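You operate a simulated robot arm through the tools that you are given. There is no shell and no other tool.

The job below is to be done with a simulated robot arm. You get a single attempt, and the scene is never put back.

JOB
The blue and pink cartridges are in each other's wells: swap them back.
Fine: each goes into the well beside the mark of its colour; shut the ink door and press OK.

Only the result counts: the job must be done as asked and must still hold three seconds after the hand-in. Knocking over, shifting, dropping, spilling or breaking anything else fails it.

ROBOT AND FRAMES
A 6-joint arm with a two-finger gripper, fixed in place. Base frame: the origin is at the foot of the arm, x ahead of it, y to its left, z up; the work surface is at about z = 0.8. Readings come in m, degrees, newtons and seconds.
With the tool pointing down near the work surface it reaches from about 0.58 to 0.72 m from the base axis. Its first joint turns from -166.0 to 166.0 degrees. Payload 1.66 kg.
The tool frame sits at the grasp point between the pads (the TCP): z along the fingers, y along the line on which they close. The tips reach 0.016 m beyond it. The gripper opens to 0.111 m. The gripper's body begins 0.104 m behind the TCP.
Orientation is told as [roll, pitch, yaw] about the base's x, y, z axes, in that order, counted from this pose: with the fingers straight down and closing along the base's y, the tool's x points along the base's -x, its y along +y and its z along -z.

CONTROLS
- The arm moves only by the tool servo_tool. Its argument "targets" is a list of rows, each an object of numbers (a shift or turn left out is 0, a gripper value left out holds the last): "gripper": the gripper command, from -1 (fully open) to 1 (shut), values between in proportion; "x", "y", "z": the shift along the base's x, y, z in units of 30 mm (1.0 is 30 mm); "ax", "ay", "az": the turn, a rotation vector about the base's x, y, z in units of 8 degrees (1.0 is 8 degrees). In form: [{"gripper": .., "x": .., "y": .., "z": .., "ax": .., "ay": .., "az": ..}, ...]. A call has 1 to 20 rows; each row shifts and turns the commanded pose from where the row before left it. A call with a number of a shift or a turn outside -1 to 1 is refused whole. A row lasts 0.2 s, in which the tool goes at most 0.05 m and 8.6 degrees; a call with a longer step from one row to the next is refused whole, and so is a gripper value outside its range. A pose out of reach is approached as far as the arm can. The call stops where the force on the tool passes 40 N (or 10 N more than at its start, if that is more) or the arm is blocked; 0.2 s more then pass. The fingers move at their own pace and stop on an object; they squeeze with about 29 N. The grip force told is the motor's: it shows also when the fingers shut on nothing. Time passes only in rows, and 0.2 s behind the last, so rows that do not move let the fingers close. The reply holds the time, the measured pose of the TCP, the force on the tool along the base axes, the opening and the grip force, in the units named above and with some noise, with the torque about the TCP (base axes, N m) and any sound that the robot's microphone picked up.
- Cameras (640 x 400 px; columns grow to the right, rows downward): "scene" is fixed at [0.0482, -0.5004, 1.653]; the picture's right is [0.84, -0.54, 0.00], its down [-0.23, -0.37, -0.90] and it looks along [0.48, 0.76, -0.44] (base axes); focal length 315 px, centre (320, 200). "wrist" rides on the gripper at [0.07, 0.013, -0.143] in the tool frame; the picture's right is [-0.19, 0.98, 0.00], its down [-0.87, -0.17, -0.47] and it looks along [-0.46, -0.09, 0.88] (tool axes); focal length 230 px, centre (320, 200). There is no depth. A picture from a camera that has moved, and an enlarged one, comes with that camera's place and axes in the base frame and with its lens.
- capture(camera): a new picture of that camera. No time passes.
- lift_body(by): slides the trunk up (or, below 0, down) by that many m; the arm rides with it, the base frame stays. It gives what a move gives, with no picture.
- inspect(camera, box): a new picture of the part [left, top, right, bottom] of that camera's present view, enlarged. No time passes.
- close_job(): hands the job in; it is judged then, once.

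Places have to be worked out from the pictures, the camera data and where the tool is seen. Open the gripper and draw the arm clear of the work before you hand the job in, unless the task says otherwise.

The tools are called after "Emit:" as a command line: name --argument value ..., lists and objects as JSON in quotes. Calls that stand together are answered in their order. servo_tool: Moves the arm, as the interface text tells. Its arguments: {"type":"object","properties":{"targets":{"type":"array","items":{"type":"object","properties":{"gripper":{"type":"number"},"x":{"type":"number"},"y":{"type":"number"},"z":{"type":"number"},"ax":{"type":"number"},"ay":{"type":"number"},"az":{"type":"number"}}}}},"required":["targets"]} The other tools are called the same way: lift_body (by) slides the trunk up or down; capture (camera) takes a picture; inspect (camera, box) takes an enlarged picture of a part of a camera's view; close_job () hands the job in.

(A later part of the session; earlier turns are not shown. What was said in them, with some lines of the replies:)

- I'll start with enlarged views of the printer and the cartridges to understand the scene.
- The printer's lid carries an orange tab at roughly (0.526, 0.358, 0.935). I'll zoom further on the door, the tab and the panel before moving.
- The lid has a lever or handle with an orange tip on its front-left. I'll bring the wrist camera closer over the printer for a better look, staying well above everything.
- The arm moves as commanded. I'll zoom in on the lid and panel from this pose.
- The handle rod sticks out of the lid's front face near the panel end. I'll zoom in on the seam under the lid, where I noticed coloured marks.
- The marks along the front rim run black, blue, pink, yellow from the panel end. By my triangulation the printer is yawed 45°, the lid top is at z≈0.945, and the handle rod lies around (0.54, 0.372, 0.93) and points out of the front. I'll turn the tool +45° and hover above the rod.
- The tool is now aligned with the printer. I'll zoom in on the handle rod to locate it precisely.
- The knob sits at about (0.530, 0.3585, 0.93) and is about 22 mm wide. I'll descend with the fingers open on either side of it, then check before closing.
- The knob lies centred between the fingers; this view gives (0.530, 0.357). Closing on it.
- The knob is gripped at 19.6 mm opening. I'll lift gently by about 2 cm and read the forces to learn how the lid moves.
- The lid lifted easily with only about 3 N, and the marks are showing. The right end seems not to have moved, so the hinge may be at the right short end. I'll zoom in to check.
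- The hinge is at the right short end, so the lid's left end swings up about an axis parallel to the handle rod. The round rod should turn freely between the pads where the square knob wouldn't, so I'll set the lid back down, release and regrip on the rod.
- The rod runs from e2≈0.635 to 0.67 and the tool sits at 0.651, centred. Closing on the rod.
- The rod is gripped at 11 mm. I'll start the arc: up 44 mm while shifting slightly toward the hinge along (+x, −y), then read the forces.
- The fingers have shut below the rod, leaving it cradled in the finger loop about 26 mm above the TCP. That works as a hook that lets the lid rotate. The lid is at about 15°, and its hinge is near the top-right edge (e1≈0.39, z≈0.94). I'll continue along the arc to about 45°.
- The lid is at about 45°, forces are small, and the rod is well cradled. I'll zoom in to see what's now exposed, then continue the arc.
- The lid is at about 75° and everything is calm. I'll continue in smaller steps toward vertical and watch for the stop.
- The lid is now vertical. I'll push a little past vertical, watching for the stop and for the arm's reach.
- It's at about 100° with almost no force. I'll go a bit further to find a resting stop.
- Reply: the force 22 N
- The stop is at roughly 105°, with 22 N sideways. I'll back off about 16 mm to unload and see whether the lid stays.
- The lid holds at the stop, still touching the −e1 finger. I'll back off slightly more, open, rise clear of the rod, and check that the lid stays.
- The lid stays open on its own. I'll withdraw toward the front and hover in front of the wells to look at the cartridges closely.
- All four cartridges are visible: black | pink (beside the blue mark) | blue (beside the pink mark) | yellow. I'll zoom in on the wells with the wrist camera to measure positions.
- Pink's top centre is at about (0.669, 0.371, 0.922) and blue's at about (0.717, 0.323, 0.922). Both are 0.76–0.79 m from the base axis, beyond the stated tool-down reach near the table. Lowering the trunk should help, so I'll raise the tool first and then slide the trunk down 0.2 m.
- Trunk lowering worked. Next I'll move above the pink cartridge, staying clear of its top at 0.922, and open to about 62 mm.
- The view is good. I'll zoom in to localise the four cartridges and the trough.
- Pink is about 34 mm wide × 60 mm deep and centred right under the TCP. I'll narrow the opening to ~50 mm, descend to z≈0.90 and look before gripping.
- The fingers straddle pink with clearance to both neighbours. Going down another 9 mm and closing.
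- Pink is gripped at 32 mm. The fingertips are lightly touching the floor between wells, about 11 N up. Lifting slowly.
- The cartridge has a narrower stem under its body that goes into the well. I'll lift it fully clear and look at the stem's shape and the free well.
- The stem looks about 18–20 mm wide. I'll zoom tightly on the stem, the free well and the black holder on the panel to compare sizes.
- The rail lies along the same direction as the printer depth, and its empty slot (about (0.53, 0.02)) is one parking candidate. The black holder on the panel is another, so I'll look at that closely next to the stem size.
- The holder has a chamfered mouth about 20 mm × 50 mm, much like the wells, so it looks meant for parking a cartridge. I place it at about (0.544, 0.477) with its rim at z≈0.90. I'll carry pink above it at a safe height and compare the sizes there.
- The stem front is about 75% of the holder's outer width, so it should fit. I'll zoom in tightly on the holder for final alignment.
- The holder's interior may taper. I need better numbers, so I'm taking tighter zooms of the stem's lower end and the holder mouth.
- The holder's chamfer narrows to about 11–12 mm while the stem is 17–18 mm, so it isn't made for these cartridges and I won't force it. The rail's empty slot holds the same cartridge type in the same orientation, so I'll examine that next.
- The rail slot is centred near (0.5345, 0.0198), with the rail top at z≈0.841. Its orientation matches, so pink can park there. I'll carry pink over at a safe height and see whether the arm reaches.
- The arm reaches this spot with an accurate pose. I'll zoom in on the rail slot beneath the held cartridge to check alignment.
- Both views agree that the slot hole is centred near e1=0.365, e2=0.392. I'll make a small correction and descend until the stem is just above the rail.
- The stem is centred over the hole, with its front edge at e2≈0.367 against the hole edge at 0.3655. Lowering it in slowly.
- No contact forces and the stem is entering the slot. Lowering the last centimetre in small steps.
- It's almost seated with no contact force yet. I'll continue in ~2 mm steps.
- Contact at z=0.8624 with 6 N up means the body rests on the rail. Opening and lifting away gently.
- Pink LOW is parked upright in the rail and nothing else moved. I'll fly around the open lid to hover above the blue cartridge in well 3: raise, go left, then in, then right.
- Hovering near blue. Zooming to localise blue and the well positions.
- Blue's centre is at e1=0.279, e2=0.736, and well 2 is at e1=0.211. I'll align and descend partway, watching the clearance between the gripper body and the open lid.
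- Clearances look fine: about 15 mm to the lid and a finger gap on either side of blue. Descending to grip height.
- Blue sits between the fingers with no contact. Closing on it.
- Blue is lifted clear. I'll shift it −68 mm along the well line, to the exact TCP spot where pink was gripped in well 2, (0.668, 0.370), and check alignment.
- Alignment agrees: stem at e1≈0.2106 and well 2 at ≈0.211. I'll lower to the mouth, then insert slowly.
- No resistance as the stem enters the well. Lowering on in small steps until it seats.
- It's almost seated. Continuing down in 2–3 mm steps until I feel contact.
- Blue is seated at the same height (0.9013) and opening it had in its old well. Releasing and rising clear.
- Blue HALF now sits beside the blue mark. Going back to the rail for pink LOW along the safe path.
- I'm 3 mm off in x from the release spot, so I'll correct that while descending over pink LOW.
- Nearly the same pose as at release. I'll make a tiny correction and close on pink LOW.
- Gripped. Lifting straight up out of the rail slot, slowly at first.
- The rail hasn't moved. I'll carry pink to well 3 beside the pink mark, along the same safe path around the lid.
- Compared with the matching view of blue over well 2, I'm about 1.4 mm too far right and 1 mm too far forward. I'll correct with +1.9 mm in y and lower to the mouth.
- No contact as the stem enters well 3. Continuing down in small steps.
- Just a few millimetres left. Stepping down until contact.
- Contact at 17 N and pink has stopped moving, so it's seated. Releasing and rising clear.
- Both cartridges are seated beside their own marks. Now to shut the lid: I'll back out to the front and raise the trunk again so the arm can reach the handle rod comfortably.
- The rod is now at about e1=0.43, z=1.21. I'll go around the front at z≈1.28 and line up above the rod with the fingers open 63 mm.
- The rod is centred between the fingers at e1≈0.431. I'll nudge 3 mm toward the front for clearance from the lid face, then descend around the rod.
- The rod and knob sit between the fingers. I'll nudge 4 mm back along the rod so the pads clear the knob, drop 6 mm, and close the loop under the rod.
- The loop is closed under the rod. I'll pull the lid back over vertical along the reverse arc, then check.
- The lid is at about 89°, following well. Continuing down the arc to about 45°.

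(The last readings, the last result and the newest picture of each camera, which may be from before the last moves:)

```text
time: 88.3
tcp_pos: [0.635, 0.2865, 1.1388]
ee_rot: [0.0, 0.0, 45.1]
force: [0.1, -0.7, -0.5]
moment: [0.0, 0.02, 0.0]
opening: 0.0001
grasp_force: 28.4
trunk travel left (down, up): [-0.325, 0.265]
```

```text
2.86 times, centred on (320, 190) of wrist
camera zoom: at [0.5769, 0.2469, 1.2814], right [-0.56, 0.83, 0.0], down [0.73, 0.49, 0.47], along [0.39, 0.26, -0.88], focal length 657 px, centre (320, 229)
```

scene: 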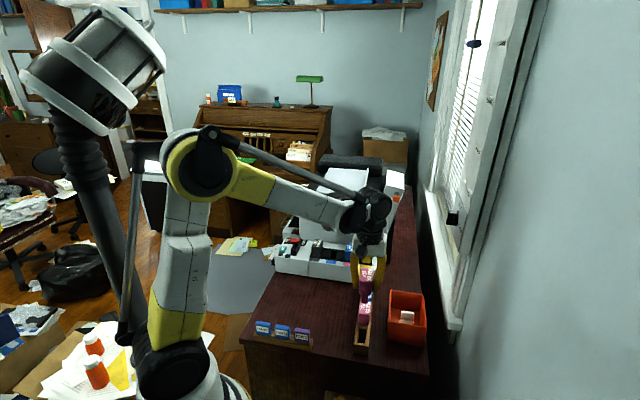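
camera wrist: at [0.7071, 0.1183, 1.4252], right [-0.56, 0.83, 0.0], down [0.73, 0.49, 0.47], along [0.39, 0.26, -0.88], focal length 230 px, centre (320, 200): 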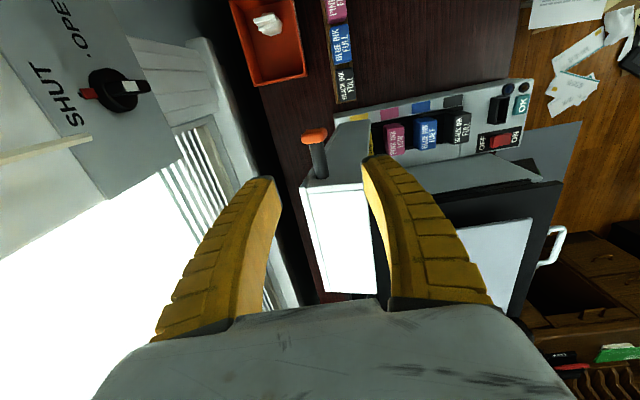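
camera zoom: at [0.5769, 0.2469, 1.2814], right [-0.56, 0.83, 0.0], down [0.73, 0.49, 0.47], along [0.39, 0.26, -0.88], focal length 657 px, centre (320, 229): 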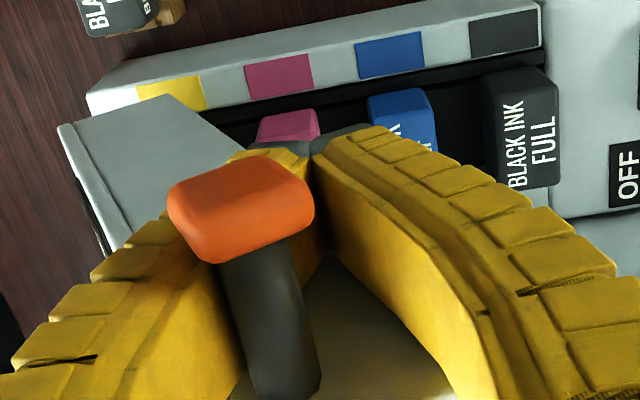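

The rod leans on the +e1 finger, so the hinge has friction and the lid follows as pulled. Continuing down to about 30°.

Emit:
servo_tool --targets '[{"gripper": 1, "x": -0.252, "y": 0.252, "z": -0.23}, {"x": -0.252, "y": 0.252, "z": -0.25}, {"x": -0.252, "y": 0.252, "z": -0.28}, {"x": -0.25, "y": 0.25, "z": -0.31}, {"x": -0.25, "y": 0.25, "z": -0.34}, {"x": -0.22, "y": 0.22, "z": -0.36}, {"x": -0.2, "y": 0.2, "z": -0.37}, {"x": -0.19, "y": 0.19, "z": -0.38}]'

Emit:
inspect --camera "scene" --box '[275, 170, 395, 280]'

Emit:
inspect --camera "wrist" --box '[240, 120, 400, 260]'

```text
time: 90.1
tcp_pos: [0.5787, 0.3439, 1.0642]
ee_rot: [0.0, 0.0, 45.0]
force: [-0.2, 0.4, -0.3]
moment: [-0.02, 0.02, 0.01]
opening: 0.0
grasp_force: 28.4
trunk travel left (down, up): [-0.325, 0.265]
```

```text
3.64 times, centred on (335, 225) of scene
camera zoom: at [0.0482, -0.5004, 1.653], right [0.84, -0.54, 0.0], down [-0.23, -0.37, -0.9], along [0.48, 0.76, -0.44], focal length 1144 px, centre (266, 109)
```

zoom: 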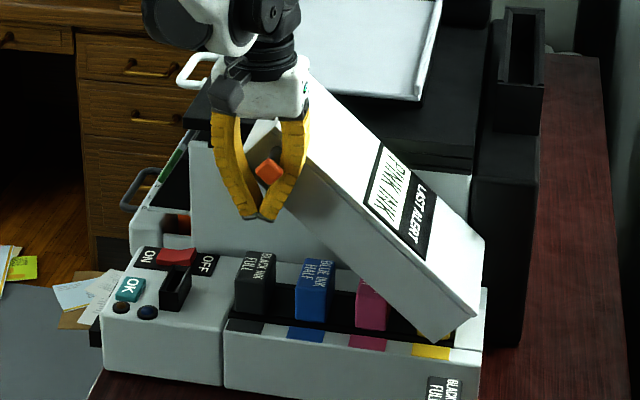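

```text
2.86 times, centred on (320, 190) of wrist
camera zoom: at [0.5211, 0.3033, 1.206], right [-0.56, 0.83, 0.0], down [0.73, 0.49, 0.47], along [0.39, 0.26, -0.88], focal length 657 px, centre (320, 229)
```

zoom: 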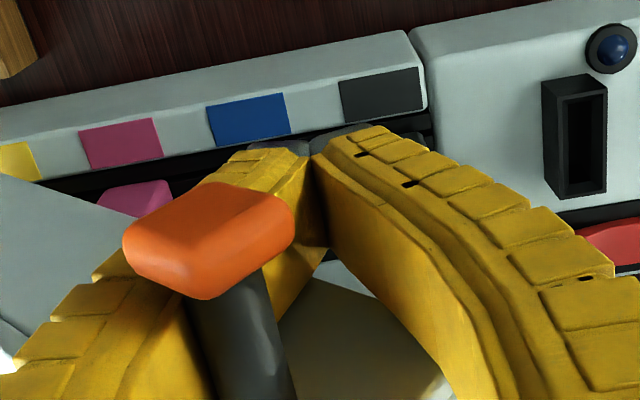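

The lid is now held by hinge friction at about 42° and no longer follows the loop. I'll open and rise clear, then push the lid down from above with the closed fingertips.

Emit:
servo_tool --targets '[{"gripper": 0.3}, {"gripper": -0.2}, {"gripper": -0.2}, {"z": 0.5}, {"z": 0.9}, {"z": 0.9}, {"z": 0.9}, {"z": 0.9}]'

Emit:
inspect --camera "scene" --box '[275, 170, 395, 280]'

Emit:
capture --camera "wrist"

```text
time: 91.9
tcp_pos: [0.5778, 0.3438, 1.1874]
ee_rot: [0.0, 0.0, 44.9]
force: [-1.4, 0.2, 0.5]
moment: [0.0, 0.02, 0.01]
opening: 0.0686
grasp_force: 1.3
trunk travel left (down, up): [-0.325, 0.265]
```

```text
3.64 times, centred on (335, 225) of scene
camera zoom: at [0.0482, -0.5004, 1.653], right [0.84, -0.54, 0.0], down [-0.23, -0.37, -0.9], along [0.48, 0.76, -0.44], focal length 1144 px, centre (266, 109)
```

zoom: 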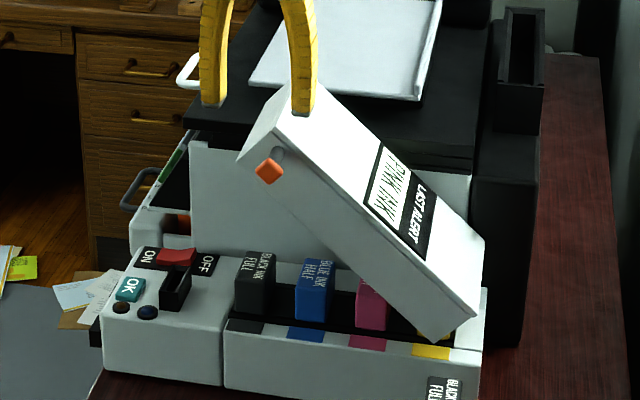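

```text
taken
camera wrist: at [0.519, 0.304, 1.3292], right [-0.56, 0.83, 0.0], down [0.73, 0.49, 0.47], along [0.39, 0.26, -0.88], focal length 230 px, centre (320, 200)
```

wrist: 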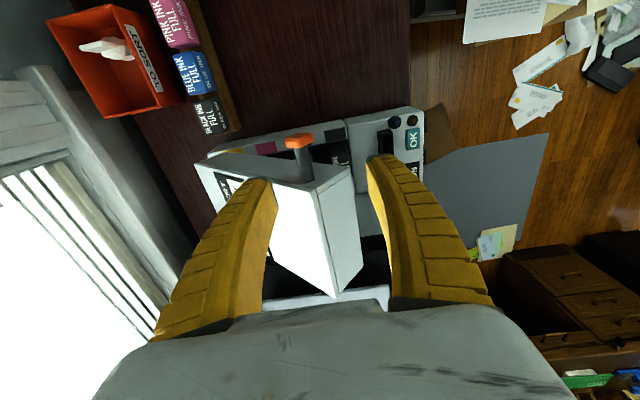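

The lid stays put at about 42°. I'll close the fingers and move over the upper part of the lid's top face.

Emit:
servo_tool --targets '[{"gripper": 1, "x": 0.722, "y": 0.117}, {"x": 0.722, "y": 0.117}, {"x": 0.722, "y": 0.117}, {"z": -0.4}, {"z": -0.3}]'

Emit:
inspect --camera "scene" --box '[275, 170, 395, 280]'

Emit:
capture --camera "wrist"

```text
time: 93.1
tcp_pos: [0.6454, 0.353, 1.166]
ee_rot: [0.1, 0.0, 45.0]
force: [0.8, -0.2, -0.3]
moment: [-0.01, 0.01, 0.01]
opening: 0.0
grasp_force: 28.3
trunk travel left (down, up): [-0.325, 0.265]
```

```text
3.64 times, centred on (335, 225) of scene
camera zoom: at [0.0482, -0.5004, 1.653], right [0.84, -0.54, 0.0], down [-0.23, -0.37, -0.9], along [0.48, 0.76, -0.44], focal length 1144 px, centre (266, 109)
```

zoom: 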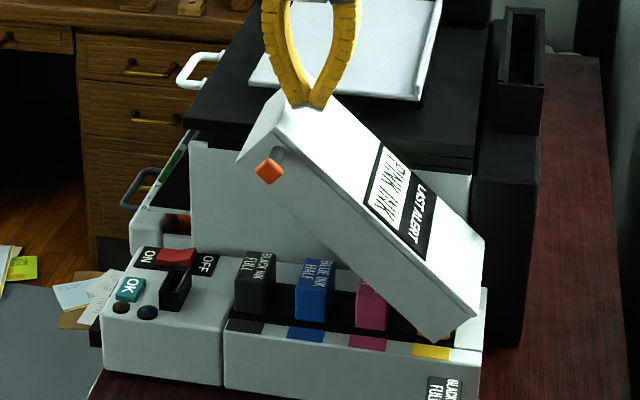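

```text
taken
camera wrist: at [0.5864, 0.3147, 1.3077], right [-0.56, 0.83, 0.0], down [0.73, 0.49, 0.47], along [0.39, 0.26, -0.88], focal length 230 px, centre (320, 200)
```

wrist: 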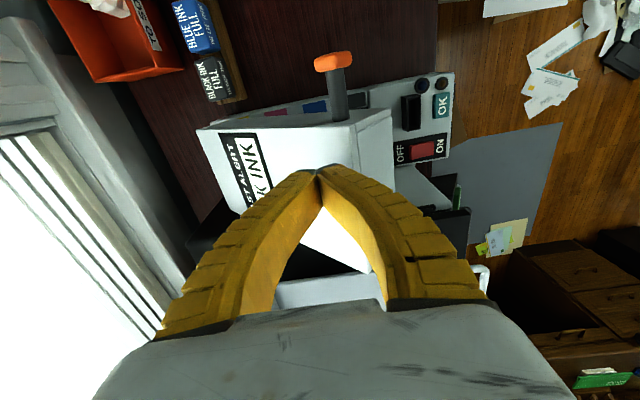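

The fingertips are above the lid near its left end. I'll follow the lid's arc downward, pushing it to about 30°, then check.

Emit:
servo_tool --targets '[{"gripper": 1, "z": -0.55}, {"z": -0.5}, {"x": -0.193, "y": 0.193, "z": -0.41}, {"x": -0.157, "y": 0.157, "z": -0.29}, {"x": -0.157, "y": 0.157, "z": -0.29}, {"x": -0.138, "y": 0.138, "z": -0.31}, {"x": -0.138, "y": 0.138, "z": -0.31}]'

Emit:
inspect --camera "scene" --box '[275, 170, 395, 280]'

```text
time: 94.7
tcp_pos: [0.6215, 0.3771, 1.0854]
ee_rot: [0.0, 0.0, 45.0]
force: [0.7, 0.1, 0.4]
moment: [0.0, -0.05, 0.04]
opening: 0.0
grasp_force: 28.9
trunk travel left (down, up): [-0.325, 0.265]
```

```text
3.64 times, centred on (335, 225) of scene
camera zoom: at [0.0482, -0.5004, 1.653], right [0.84, -0.54, 0.0], down [-0.23, -0.37, -0.9], along [0.48, 0.76, -0.44], focal length 1144 px, centre (266, 109)
```

zoom: 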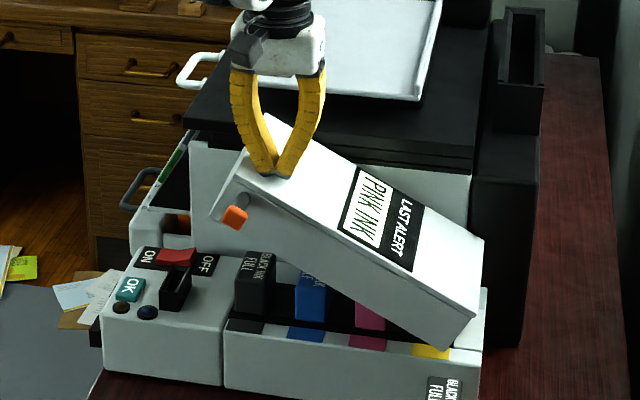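

The lid follows the push with little force and is at about 30°. The lid's display now says "PINK INK", so it is live. Continuing to about 10°.

Emit:
servo_tool --targets '[{"gripper": 1, "x": -0.119, "y": 0.119, "z": -0.32}, {"x": -0.119, "y": 0.119, "z": -0.32}, {"x": -0.098, "y": 0.098, "z": -0.335}, {"x": -0.098, "y": 0.098, "z": -0.335}, {"x": -0.078, "y": 0.078, "z": -0.345}, {"x": -0.078, "y": 0.078, "z": -0.345}, {"x": -0.055, "y": 0.055, "z": -0.355}, {"x": -0.055, "y": 0.055, "z": -0.355}]'

Emit:
inspect --camera "scene" --box '[275, 180, 395, 290]'

```text
time: 96.5
tcp_pos: [0.6021, 0.3976, 1.0037]
ee_rot: [0.0, 0.0, 44.9]
force: [0.6, 0.3, -0.6]
moment: [-0.02, 0.01, -0.01]
opening: 0.0
grasp_force: 28.8
trunk travel left (down, up): [-0.325, 0.265]
```

```text
3.64 times, centred on (335, 235) of scene
camera zoom: at [0.0482, -0.5004, 1.653], right [0.84, -0.54, 0.0], down [-0.23, -0.37, -0.9], along [0.48, 0.76, -0.44], focal length 1144 px, centre (266, 73)
```

zoom: 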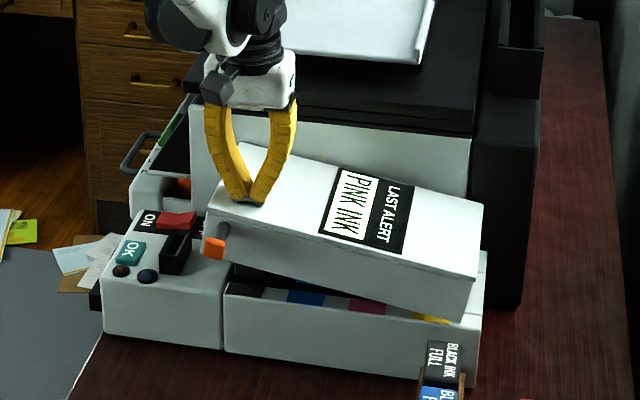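

At about 10°. Pushing on down to nearly closed.

Emit:
servo_tool --targets '[{"gripper": 1, "x": -0.03, "y": 0.03, "z": -0.3}, {"x": -0.03, "y": 0.03, "z": -0.3}, {"x": -0.015, "y": 0.015, "z": -0.3}, {"z": -0.3}, {"z": -0.15}]'

Emit:
inspect --camera "scene" --box '[285, 200, 395, 290]'

```text
time: 97.7
tcp_pos: [0.5975, 0.4006, 0.9638]
ee_rot: [0.0, -0.1, 45.0]
force: [-0.1, 0.4, -0.5]
moment: [0.0, 0.0, -0.01]
opening: 0.0
grasp_force: 28.2
trunk travel left (down, up): [-0.325, 0.265]
```

```text
4.44 times, centred on (340, 245) of scene
camera zoom: at [0.0482, -0.5004, 1.653], right [0.84, -0.54, 0.0], down [-0.23, -0.37, -0.9], along [0.48, 0.76, -0.44], focal length 1399 px, centre (231, 0)
```

zoom: 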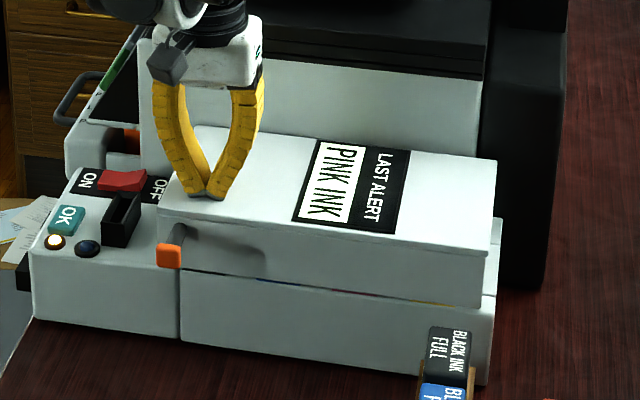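

The amber lamp has lit up, meaning the door is sensed shut and it's presumably waiting for OK. I'll press a few millimetres more to be sure the lid is fully home.

Emit:
servo_tool --targets '[{"gripper": 1, "z": -0.07}, {"z": -0.07}, {"z": -0.07}]'

Emit:
inspect --camera "scene" --box '[300, 235, 390, 292]'

```text
time: 98.5
tcp_pos: [0.597, 0.3997, 0.9587]
ee_rot: [0.0, -0.1, 44.9]
force: [3.4, 2.4, 18.2]
moment: [0.02, -0.01, 0.01]
opening: 0.0062
grasp_force: 29.0
trunk travel left (down, up): [-0.325, 0.265]
```

```text
7.02 times, centred on (345, 264) of scene
camera zoom: at [0.0482, -0.5004, 1.653], right [0.84, -0.54, 0.0], down [-0.23, -0.37, -0.9], along [0.48, 0.76, -0.44], focal length 2208 px, centre (145, -246)
```

zoom: 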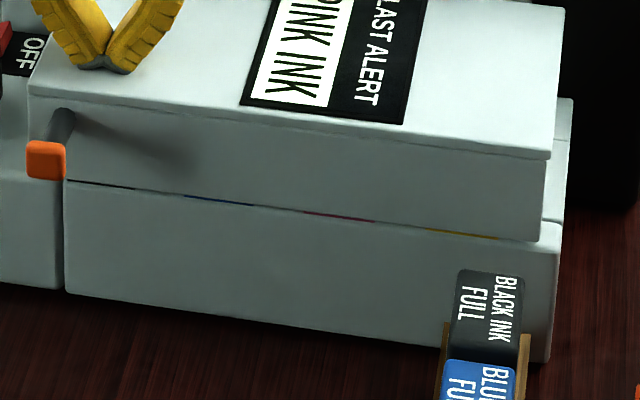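

The door is fully shut, with 18 N contact and the same seam as at the start. I'll lift off and move above the OK button, which I place at about (0.505, 0.508) with its top at z≈0.89.

Emit:
servo_tool --targets '[{"gripper": 1, "z": 0.5}, {"z": 0.9}, {"z": 0.9}, {"x": -0.613, "y": 0.722}, {"x": -0.613, "y": 0.722}, {"x": -0.613, "y": 0.722}, {"x": -0.613, "y": 0.722}, {"x": -0.613, "y": 0.722}, {"z": -0.8}]'

Emit:
capture --camera "wrist"

Emit:
inspect --camera "wrist" --box '[260, 100, 400, 210]'

Emit:
inspect --camera "scene" --box '[265, 200, 335, 270]'

```text
time: 100.5
tcp_pos: [0.5054, 0.5091, 1.0038]
ee_rot: [0.1, 0.0, 45.1]
force: [0.7, -0.2, 0.0]
moment: [-0.02, 0.01, -0.01]
opening: 0.0
grasp_force: 28.8
trunk travel left (down, up): [-0.325, 0.265]
```

```text
taken
camera wrist: at [0.4479, 0.4687, 1.1454], right [-0.56, 0.83, 0.0], down [0.73, 0.49, 0.47], along [0.39, 0.26, -0.88], focal length 230 px, centre (320, 200)
```

wrist: 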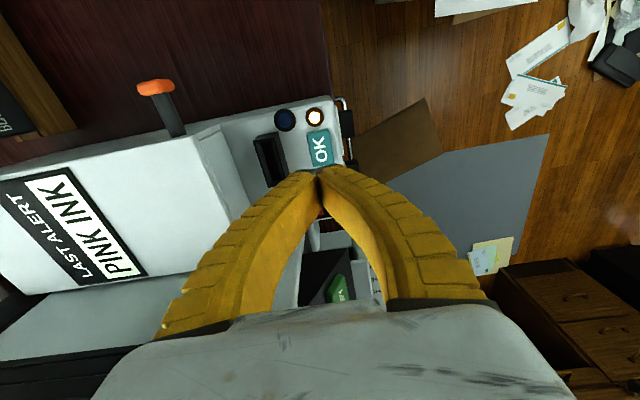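

```text
3.64 times, centred on (330, 155) of wrist
camera zoom: at [0.4479, 0.4687, 1.1454], right [-0.56, 0.83, 0.0], down [0.73, 0.49, 0.47], along [0.39, 0.26, -0.88], focal length 837 px, centre (284, 364)
```

zoom: 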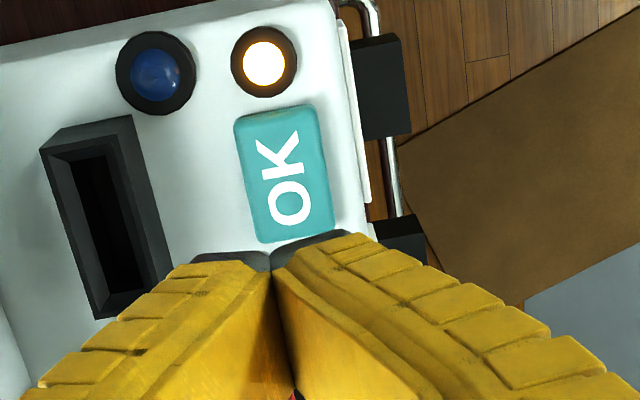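

```text
5.71 times, centred on (300, 235) of scene
camera zoom: at [0.0482, -0.5004, 1.653], right [0.84, -0.54, 0.0], down [-0.23, -0.37, -0.9], along [0.48, 0.76, -0.44], focal length 1798 px, centre (434, 0)
```

zoom: 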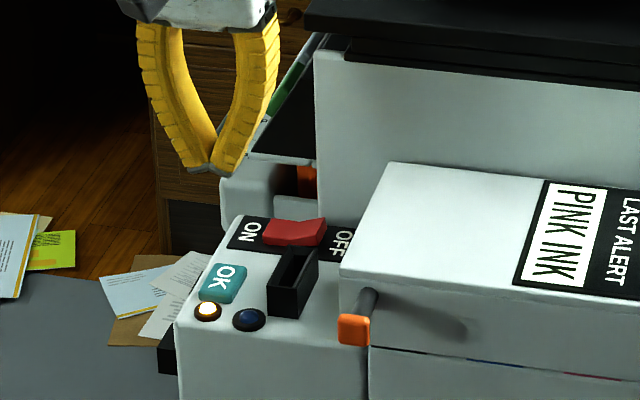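

The OK button is right under the fingertips; this view gives (0.505, 0.507). Descending to about 1 cm above it, then pressing slowly.

Emit:
servo_tool --targets '[{"gripper": 1, "y": -0.03, "z": -0.8}, {"z": -0.8}, {"z": -0.7}, {"z": -0.4}]'

Emit:
inspect --camera "scene" --box '[270, 220, 320, 265]'

Emit:
inspect --camera "wrist" --box '[260, 90, 400, 200]'

```text
time: 101.5
tcp_pos: [0.5069, 0.5065, 0.9226]
ee_rot: [-0.1, 0.1, 45.0]
force: [0.8, 0.2, 0.5]
moment: [-0.02, 0.02, -0.02]
opening: 0.0
grasp_force: 28.9
trunk travel left (down, up): [-0.325, 0.265]
```

```text
8.89 times, centred on (295, 242) of scene
camera zoom: at [0.0482, -0.5004, 1.653], right [0.84, -0.54, 0.0], down [-0.23, -0.37, -0.9], along [0.48, 0.76, -0.44], focal length 2797 px, centre (542, -178)
```

zoom: 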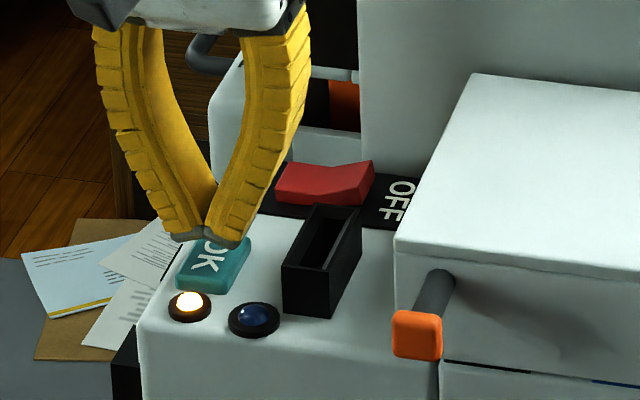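

```text
3.64 times, centred on (330, 145) of wrist
camera zoom: at [0.4481, 0.4671, 1.065], right [-0.56, 0.83, 0.0], down [0.73, 0.49, 0.47], along [0.39, 0.26, -0.88], focal length 837 px, centre (284, 400)
```

zoom: 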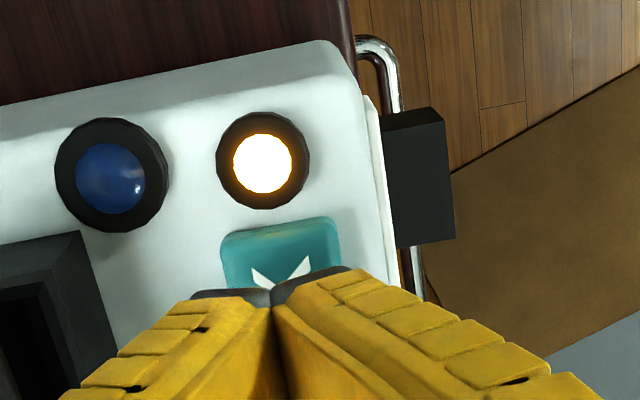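

Fingertips are centred over OK. Pressing down in small steps, watching force and lamps.

Emit:
servo_tool --targets '[{"gripper": 1, "z": -0.2}, {"z": -0.12}, {"z": -0.1}, {"z": -0.1}]'

Emit:
inspect --camera "scene" --box '[270, 220, 320, 265]'

```text
time: 102.5
tcp_pos: [0.5066, 0.5079, 0.9058]
ee_rot: [0.1, 0.0, 45.0]
force: [0.1, -0.1, 0.8]
moment: [0.03, -0.02, 0.03]
opening: 0.0
grasp_force: 28.3
trunk travel left (down, up): [-0.325, 0.265]
```

```text
8.89 times, centred on (295, 242) of scene
camera zoom: at [0.0482, -0.5004, 1.653], right [0.84, -0.54, 0.0], down [-0.23, -0.37, -0.9], along [0.48, 0.76, -0.44], focal length 2797 px, centre (542, -178)
```

zoom: 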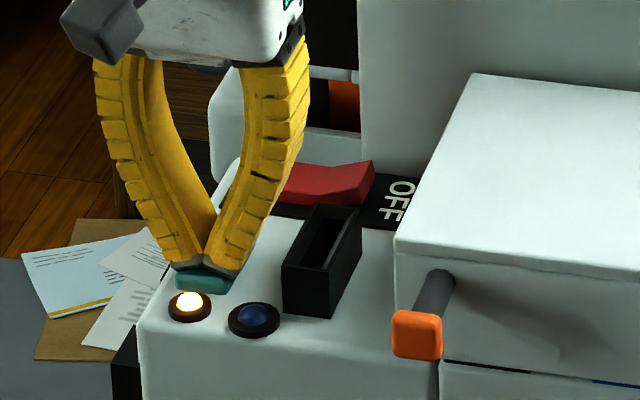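

Just at the button surface now, with no force yet. Continuing the press.

Emit:
servo_tool --targets '[{"gripper": 1, "z": -0.08}, {"z": -0.08}]'

Emit:
inspect --camera "scene" --box '[270, 220, 320, 265]'

```text
time: 103.1
tcp_pos: [0.5057, 0.5075, 0.9019]
ee_rot: [0.0, 0.0, 45.1]
force: [0.1, 1.0, 2.4]
moment: [-0.03, -0.04, 0.01]
opening: 0.0058
grasp_force: 28.6
trunk travel left (down, up): [-0.325, 0.265]
heard: click
```

```text
8.89 times, centred on (295, 242) of scene
camera zoom: at [0.0482, -0.5004, 1.653], right [0.84, -0.54, 0.0], down [-0.23, -0.37, -0.9], along [0.48, 0.76, -0.44], focal length 2797 px, centre (542, -178)
```

zoom: 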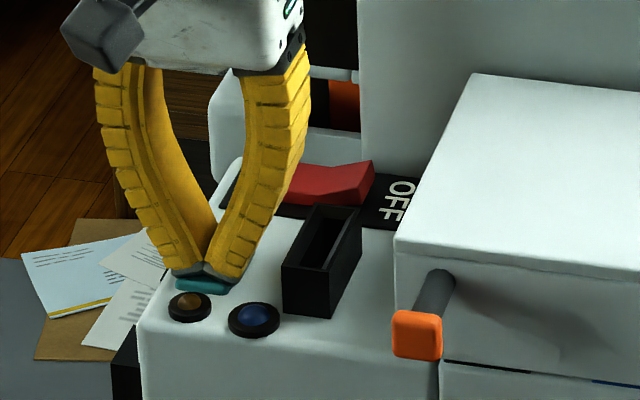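

A click was heard and the amber lamp went out, so OK is pressed. Rising straight off the button and checking the panel.

Emit:
servo_tool --targets '[{"gripper": 1, "z": 0.3}, {"z": 0.6}, {"z": 0.9}, {"z": 0.9}, {"z": 0.9}, {"z": 0.9}, {"gripper": 1, "z": 0}]'

Emit:
capture --camera "scene"

Emit:
inspect --camera "scene" --box '[265, 190, 395, 290]'

Emit:
capture --camera "wrist"

```text
time: 104.7
tcp_pos: [0.5075, 0.5081, 1.0381]
ee_rot: [0.0, 0.0, 45.1]
force: [-0.6, 0.5, 0.4]
moment: [0.03, 0.01, 0.02]
opening: 0.0
grasp_force: 28.9
trunk travel left (down, up): [-0.325, 0.265]
```

```text
taken
```

scene: 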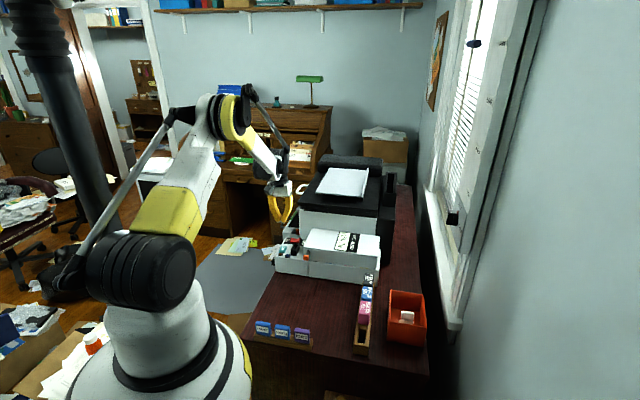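

```text
4.00 times, centred on (330, 240) of scene
camera zoom: at [0.0482, -0.5004, 1.653], right [0.84, -0.54, 0.0], down [-0.23, -0.37, -0.9], along [0.48, 0.76, -0.44], focal length 1259 px, centre (280, 40)
```

zoom: 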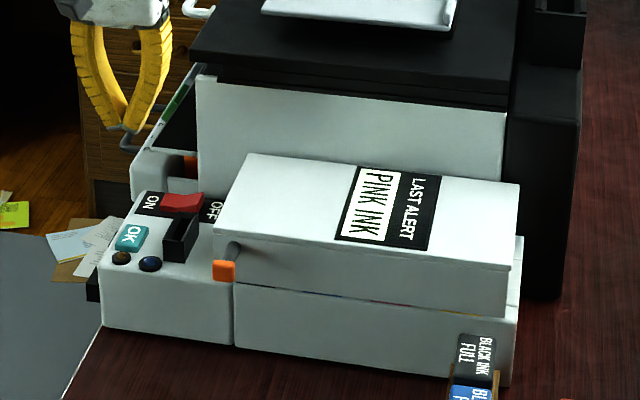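

```text
taken
camera wrist: at [0.4493, 0.468, 1.1807], right [-0.56, 0.83, 0.0], down [0.73, 0.49, 0.47], along [0.39, 0.26, -0.88], focal length 230 px, centre (320, 200)
```

wrist: 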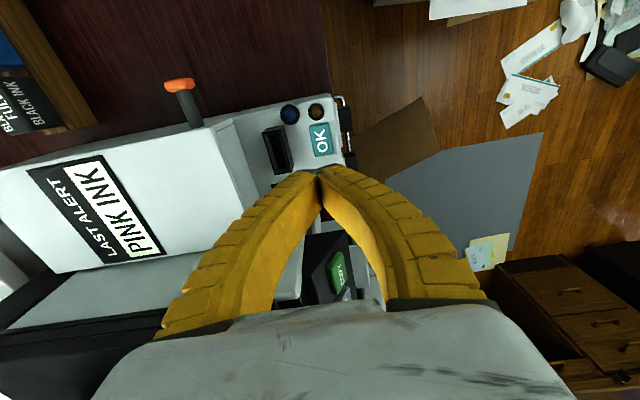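

The amber lamp is off and the door is shut. I'll open the gripper and draw back to the earlier viewing pose, to check the lamps and the printer's other display before handing in.

Emit:
servo_tool --targets '[{"gripper": 1, "z": 0.93}, {"z": 0.93}, {"z": 0.93}, {"z": 0.93}, {"z": 0.93}, {"z": 0.93}, {"gripper": -1, "x": -0.283, "y": -0.644, "az": -0.9375}, {"x": -0.283, "y": -0.644, "az": -0.9375}, {"x": -0.283, "y": -0.644, "az": -0.9375}, {"x": -0.283, "y": -0.644, "az": -0.9375}, {"x": -0.283, "y": -0.644, "az": -0.9375}, {"x": -0.283, "y": -0.644, "az": -0.9375}]'

Emit:
capture --camera "wrist"

Emit:
inspect --camera "wrist" --box '[430, 130, 610, 320]'

Emit:
inspect --camera "wrist" --box '[250, 90, 430, 300]'

```text
time: 107.3
tcp_pos: [0.4558, 0.3917, 1.2033]
ee_rot: [0.0, 0.0, -0.1]
force: [0.0, 0.0, 0.2]
moment: [-0.05, -0.03, -0.01]
opening: 0.111
grasp_force: 0.1
trunk travel left (down, up): [-0.325, 0.265]
```

```text
taken
camera wrist: at [0.3863, 0.4053, 1.3463], right [0.19, 0.98, 0.0], down [0.87, -0.17, 0.47], along [0.46, -0.09, -0.88], focal length 230 px, centre (320, 200)
```

wrist: 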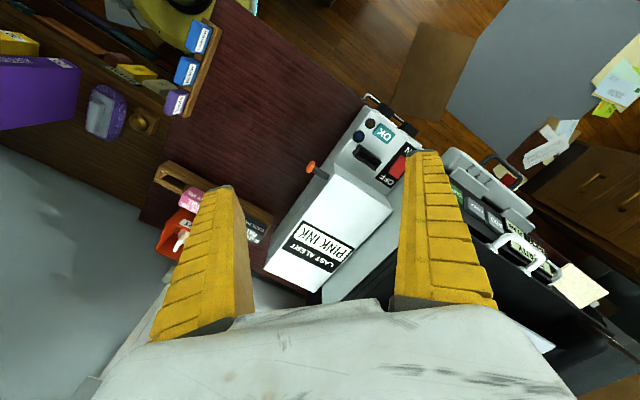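

```text
2.11 times, centred on (520, 225) of wrist
camera zoom: at [0.3863, 0.4053, 1.3463], right [0.19, 0.98, 0.0], down [0.87, -0.17, 0.47], along [0.46, -0.09, -0.88], focal length 484 px, centre (-101, 147)
```

zoom: 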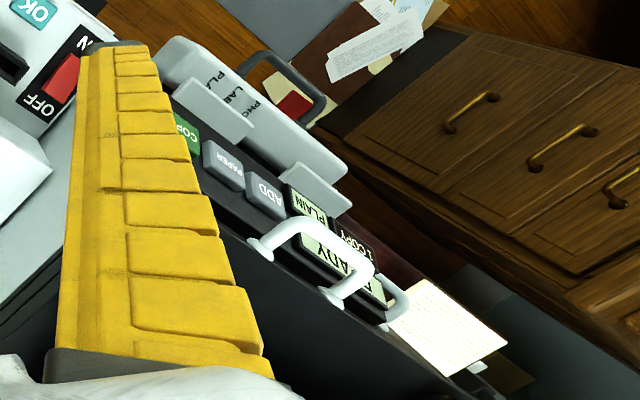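

```text
1.90 times, centred on (340, 195) of wrist
camera zoom: at [0.3863, 0.4053, 1.3463], right [0.19, 0.98, 0.0], down [0.87, -0.17, 0.47], along [0.46, -0.09, -0.88], focal length 438 px, centre (282, 210)
```

zoom: 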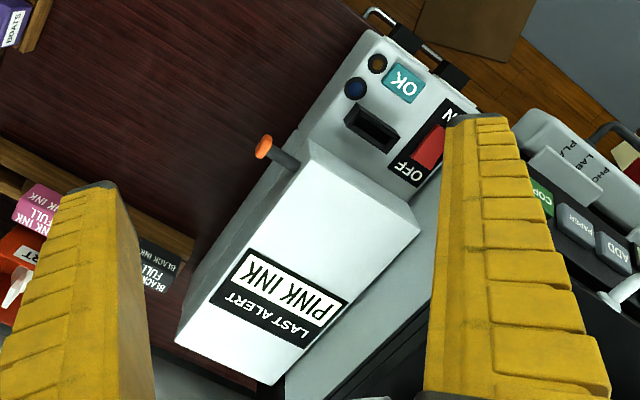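

The printer's main display, which read "…BLUE INK" before, now ends in "…ADY" (READY), and the lamps are off. I'll retreat to the start pose and take a last scene check.

Emit:
servo_tool --targets '[{"gripper": -1, "x": -0.6, "z": 1}, {"x": -0.6, "z": 1}, {"x": -0.6, "z": 1}, {"x": -0.6, "z": 1}, {"x": -0.6, "z": 1}, {"x": -0.6, "z": 1}, {"x": -0.6, "z": 1}]'

Emit:
capture --camera "scene"

Emit:
inspect --camera "scene" --box '[230, 220, 440, 370]'

```text
time: 108.9
tcp_pos: [0.3277, 0.39, 1.4158]
ee_rot: [0.0, 0.0, 0.1]
force: [-0.6, -0.1, 1.3]
moment: [0.07, -0.01, 0.01]
opening: 0.1108
grasp_force: 0.0
trunk travel left (down, up): [-0.325, 0.265]
```

```text
taken
```

scene: 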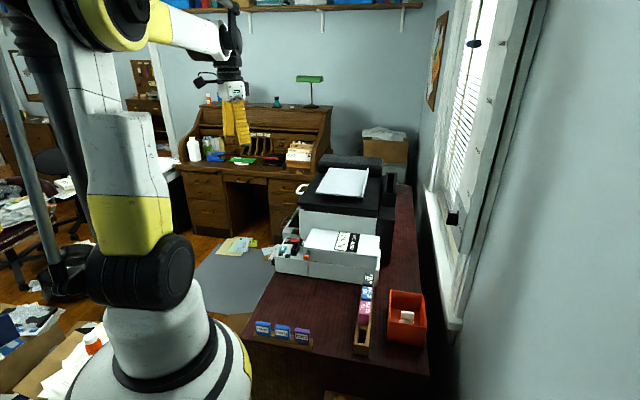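

```text
2.67 times, centred on (335, 295) of scene
camera zoom: at [0.0482, -0.5004, 1.653], right [0.84, -0.54, 0.0], down [-0.23, -0.37, -0.9], along [0.48, 0.76, -0.44], focal length 839 px, centre (280, -53)
```

zoom: 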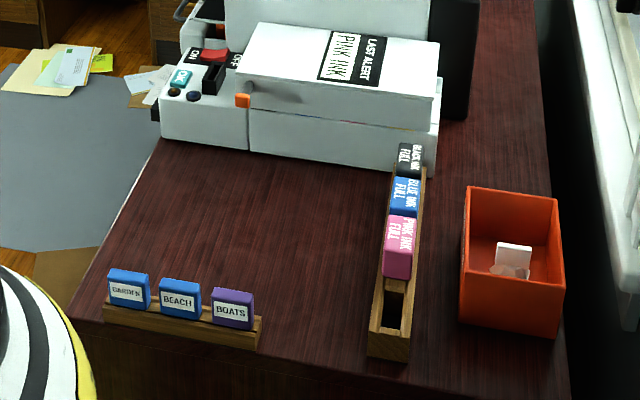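

The cartridges are swapped, the ink door is shut and OK has been pressed. Everything else is where it was, and the arm is clear with the gripper open. Handing in.

Emit:
close_job

```text
The job is handed in.
```

The blue and pink cartridges are back in their own wells, each beside the mark of its colour. The ink door is shut and OK has been pressed.

- **Swap:** I parked pink in the empty slot of the wooden rail, moved blue into the well by the blue mark, then put pink into the well by the pink mark. Both went in until I felt contact.
- **Door:** The hinge friction held the lid partway, so I pushed it closed from above. The amber lamp lit as it shut, and the seam looks the same as at the start.
- **OK button:** I heard a click and the amber lamp went out. The main display, which named blue ink before, now appears to read "READY"; only part of the word was in view.
- **Lid alert panel:** It now says "LAST ALERT PINK INK" instead of blue. I don't know what triggers it; the pink cartridge's own label says LOW.

In the final picture the rail, its spare cartridges, the orange box and everything else look unmoved. The arm is back at its start pose with the gripper open.
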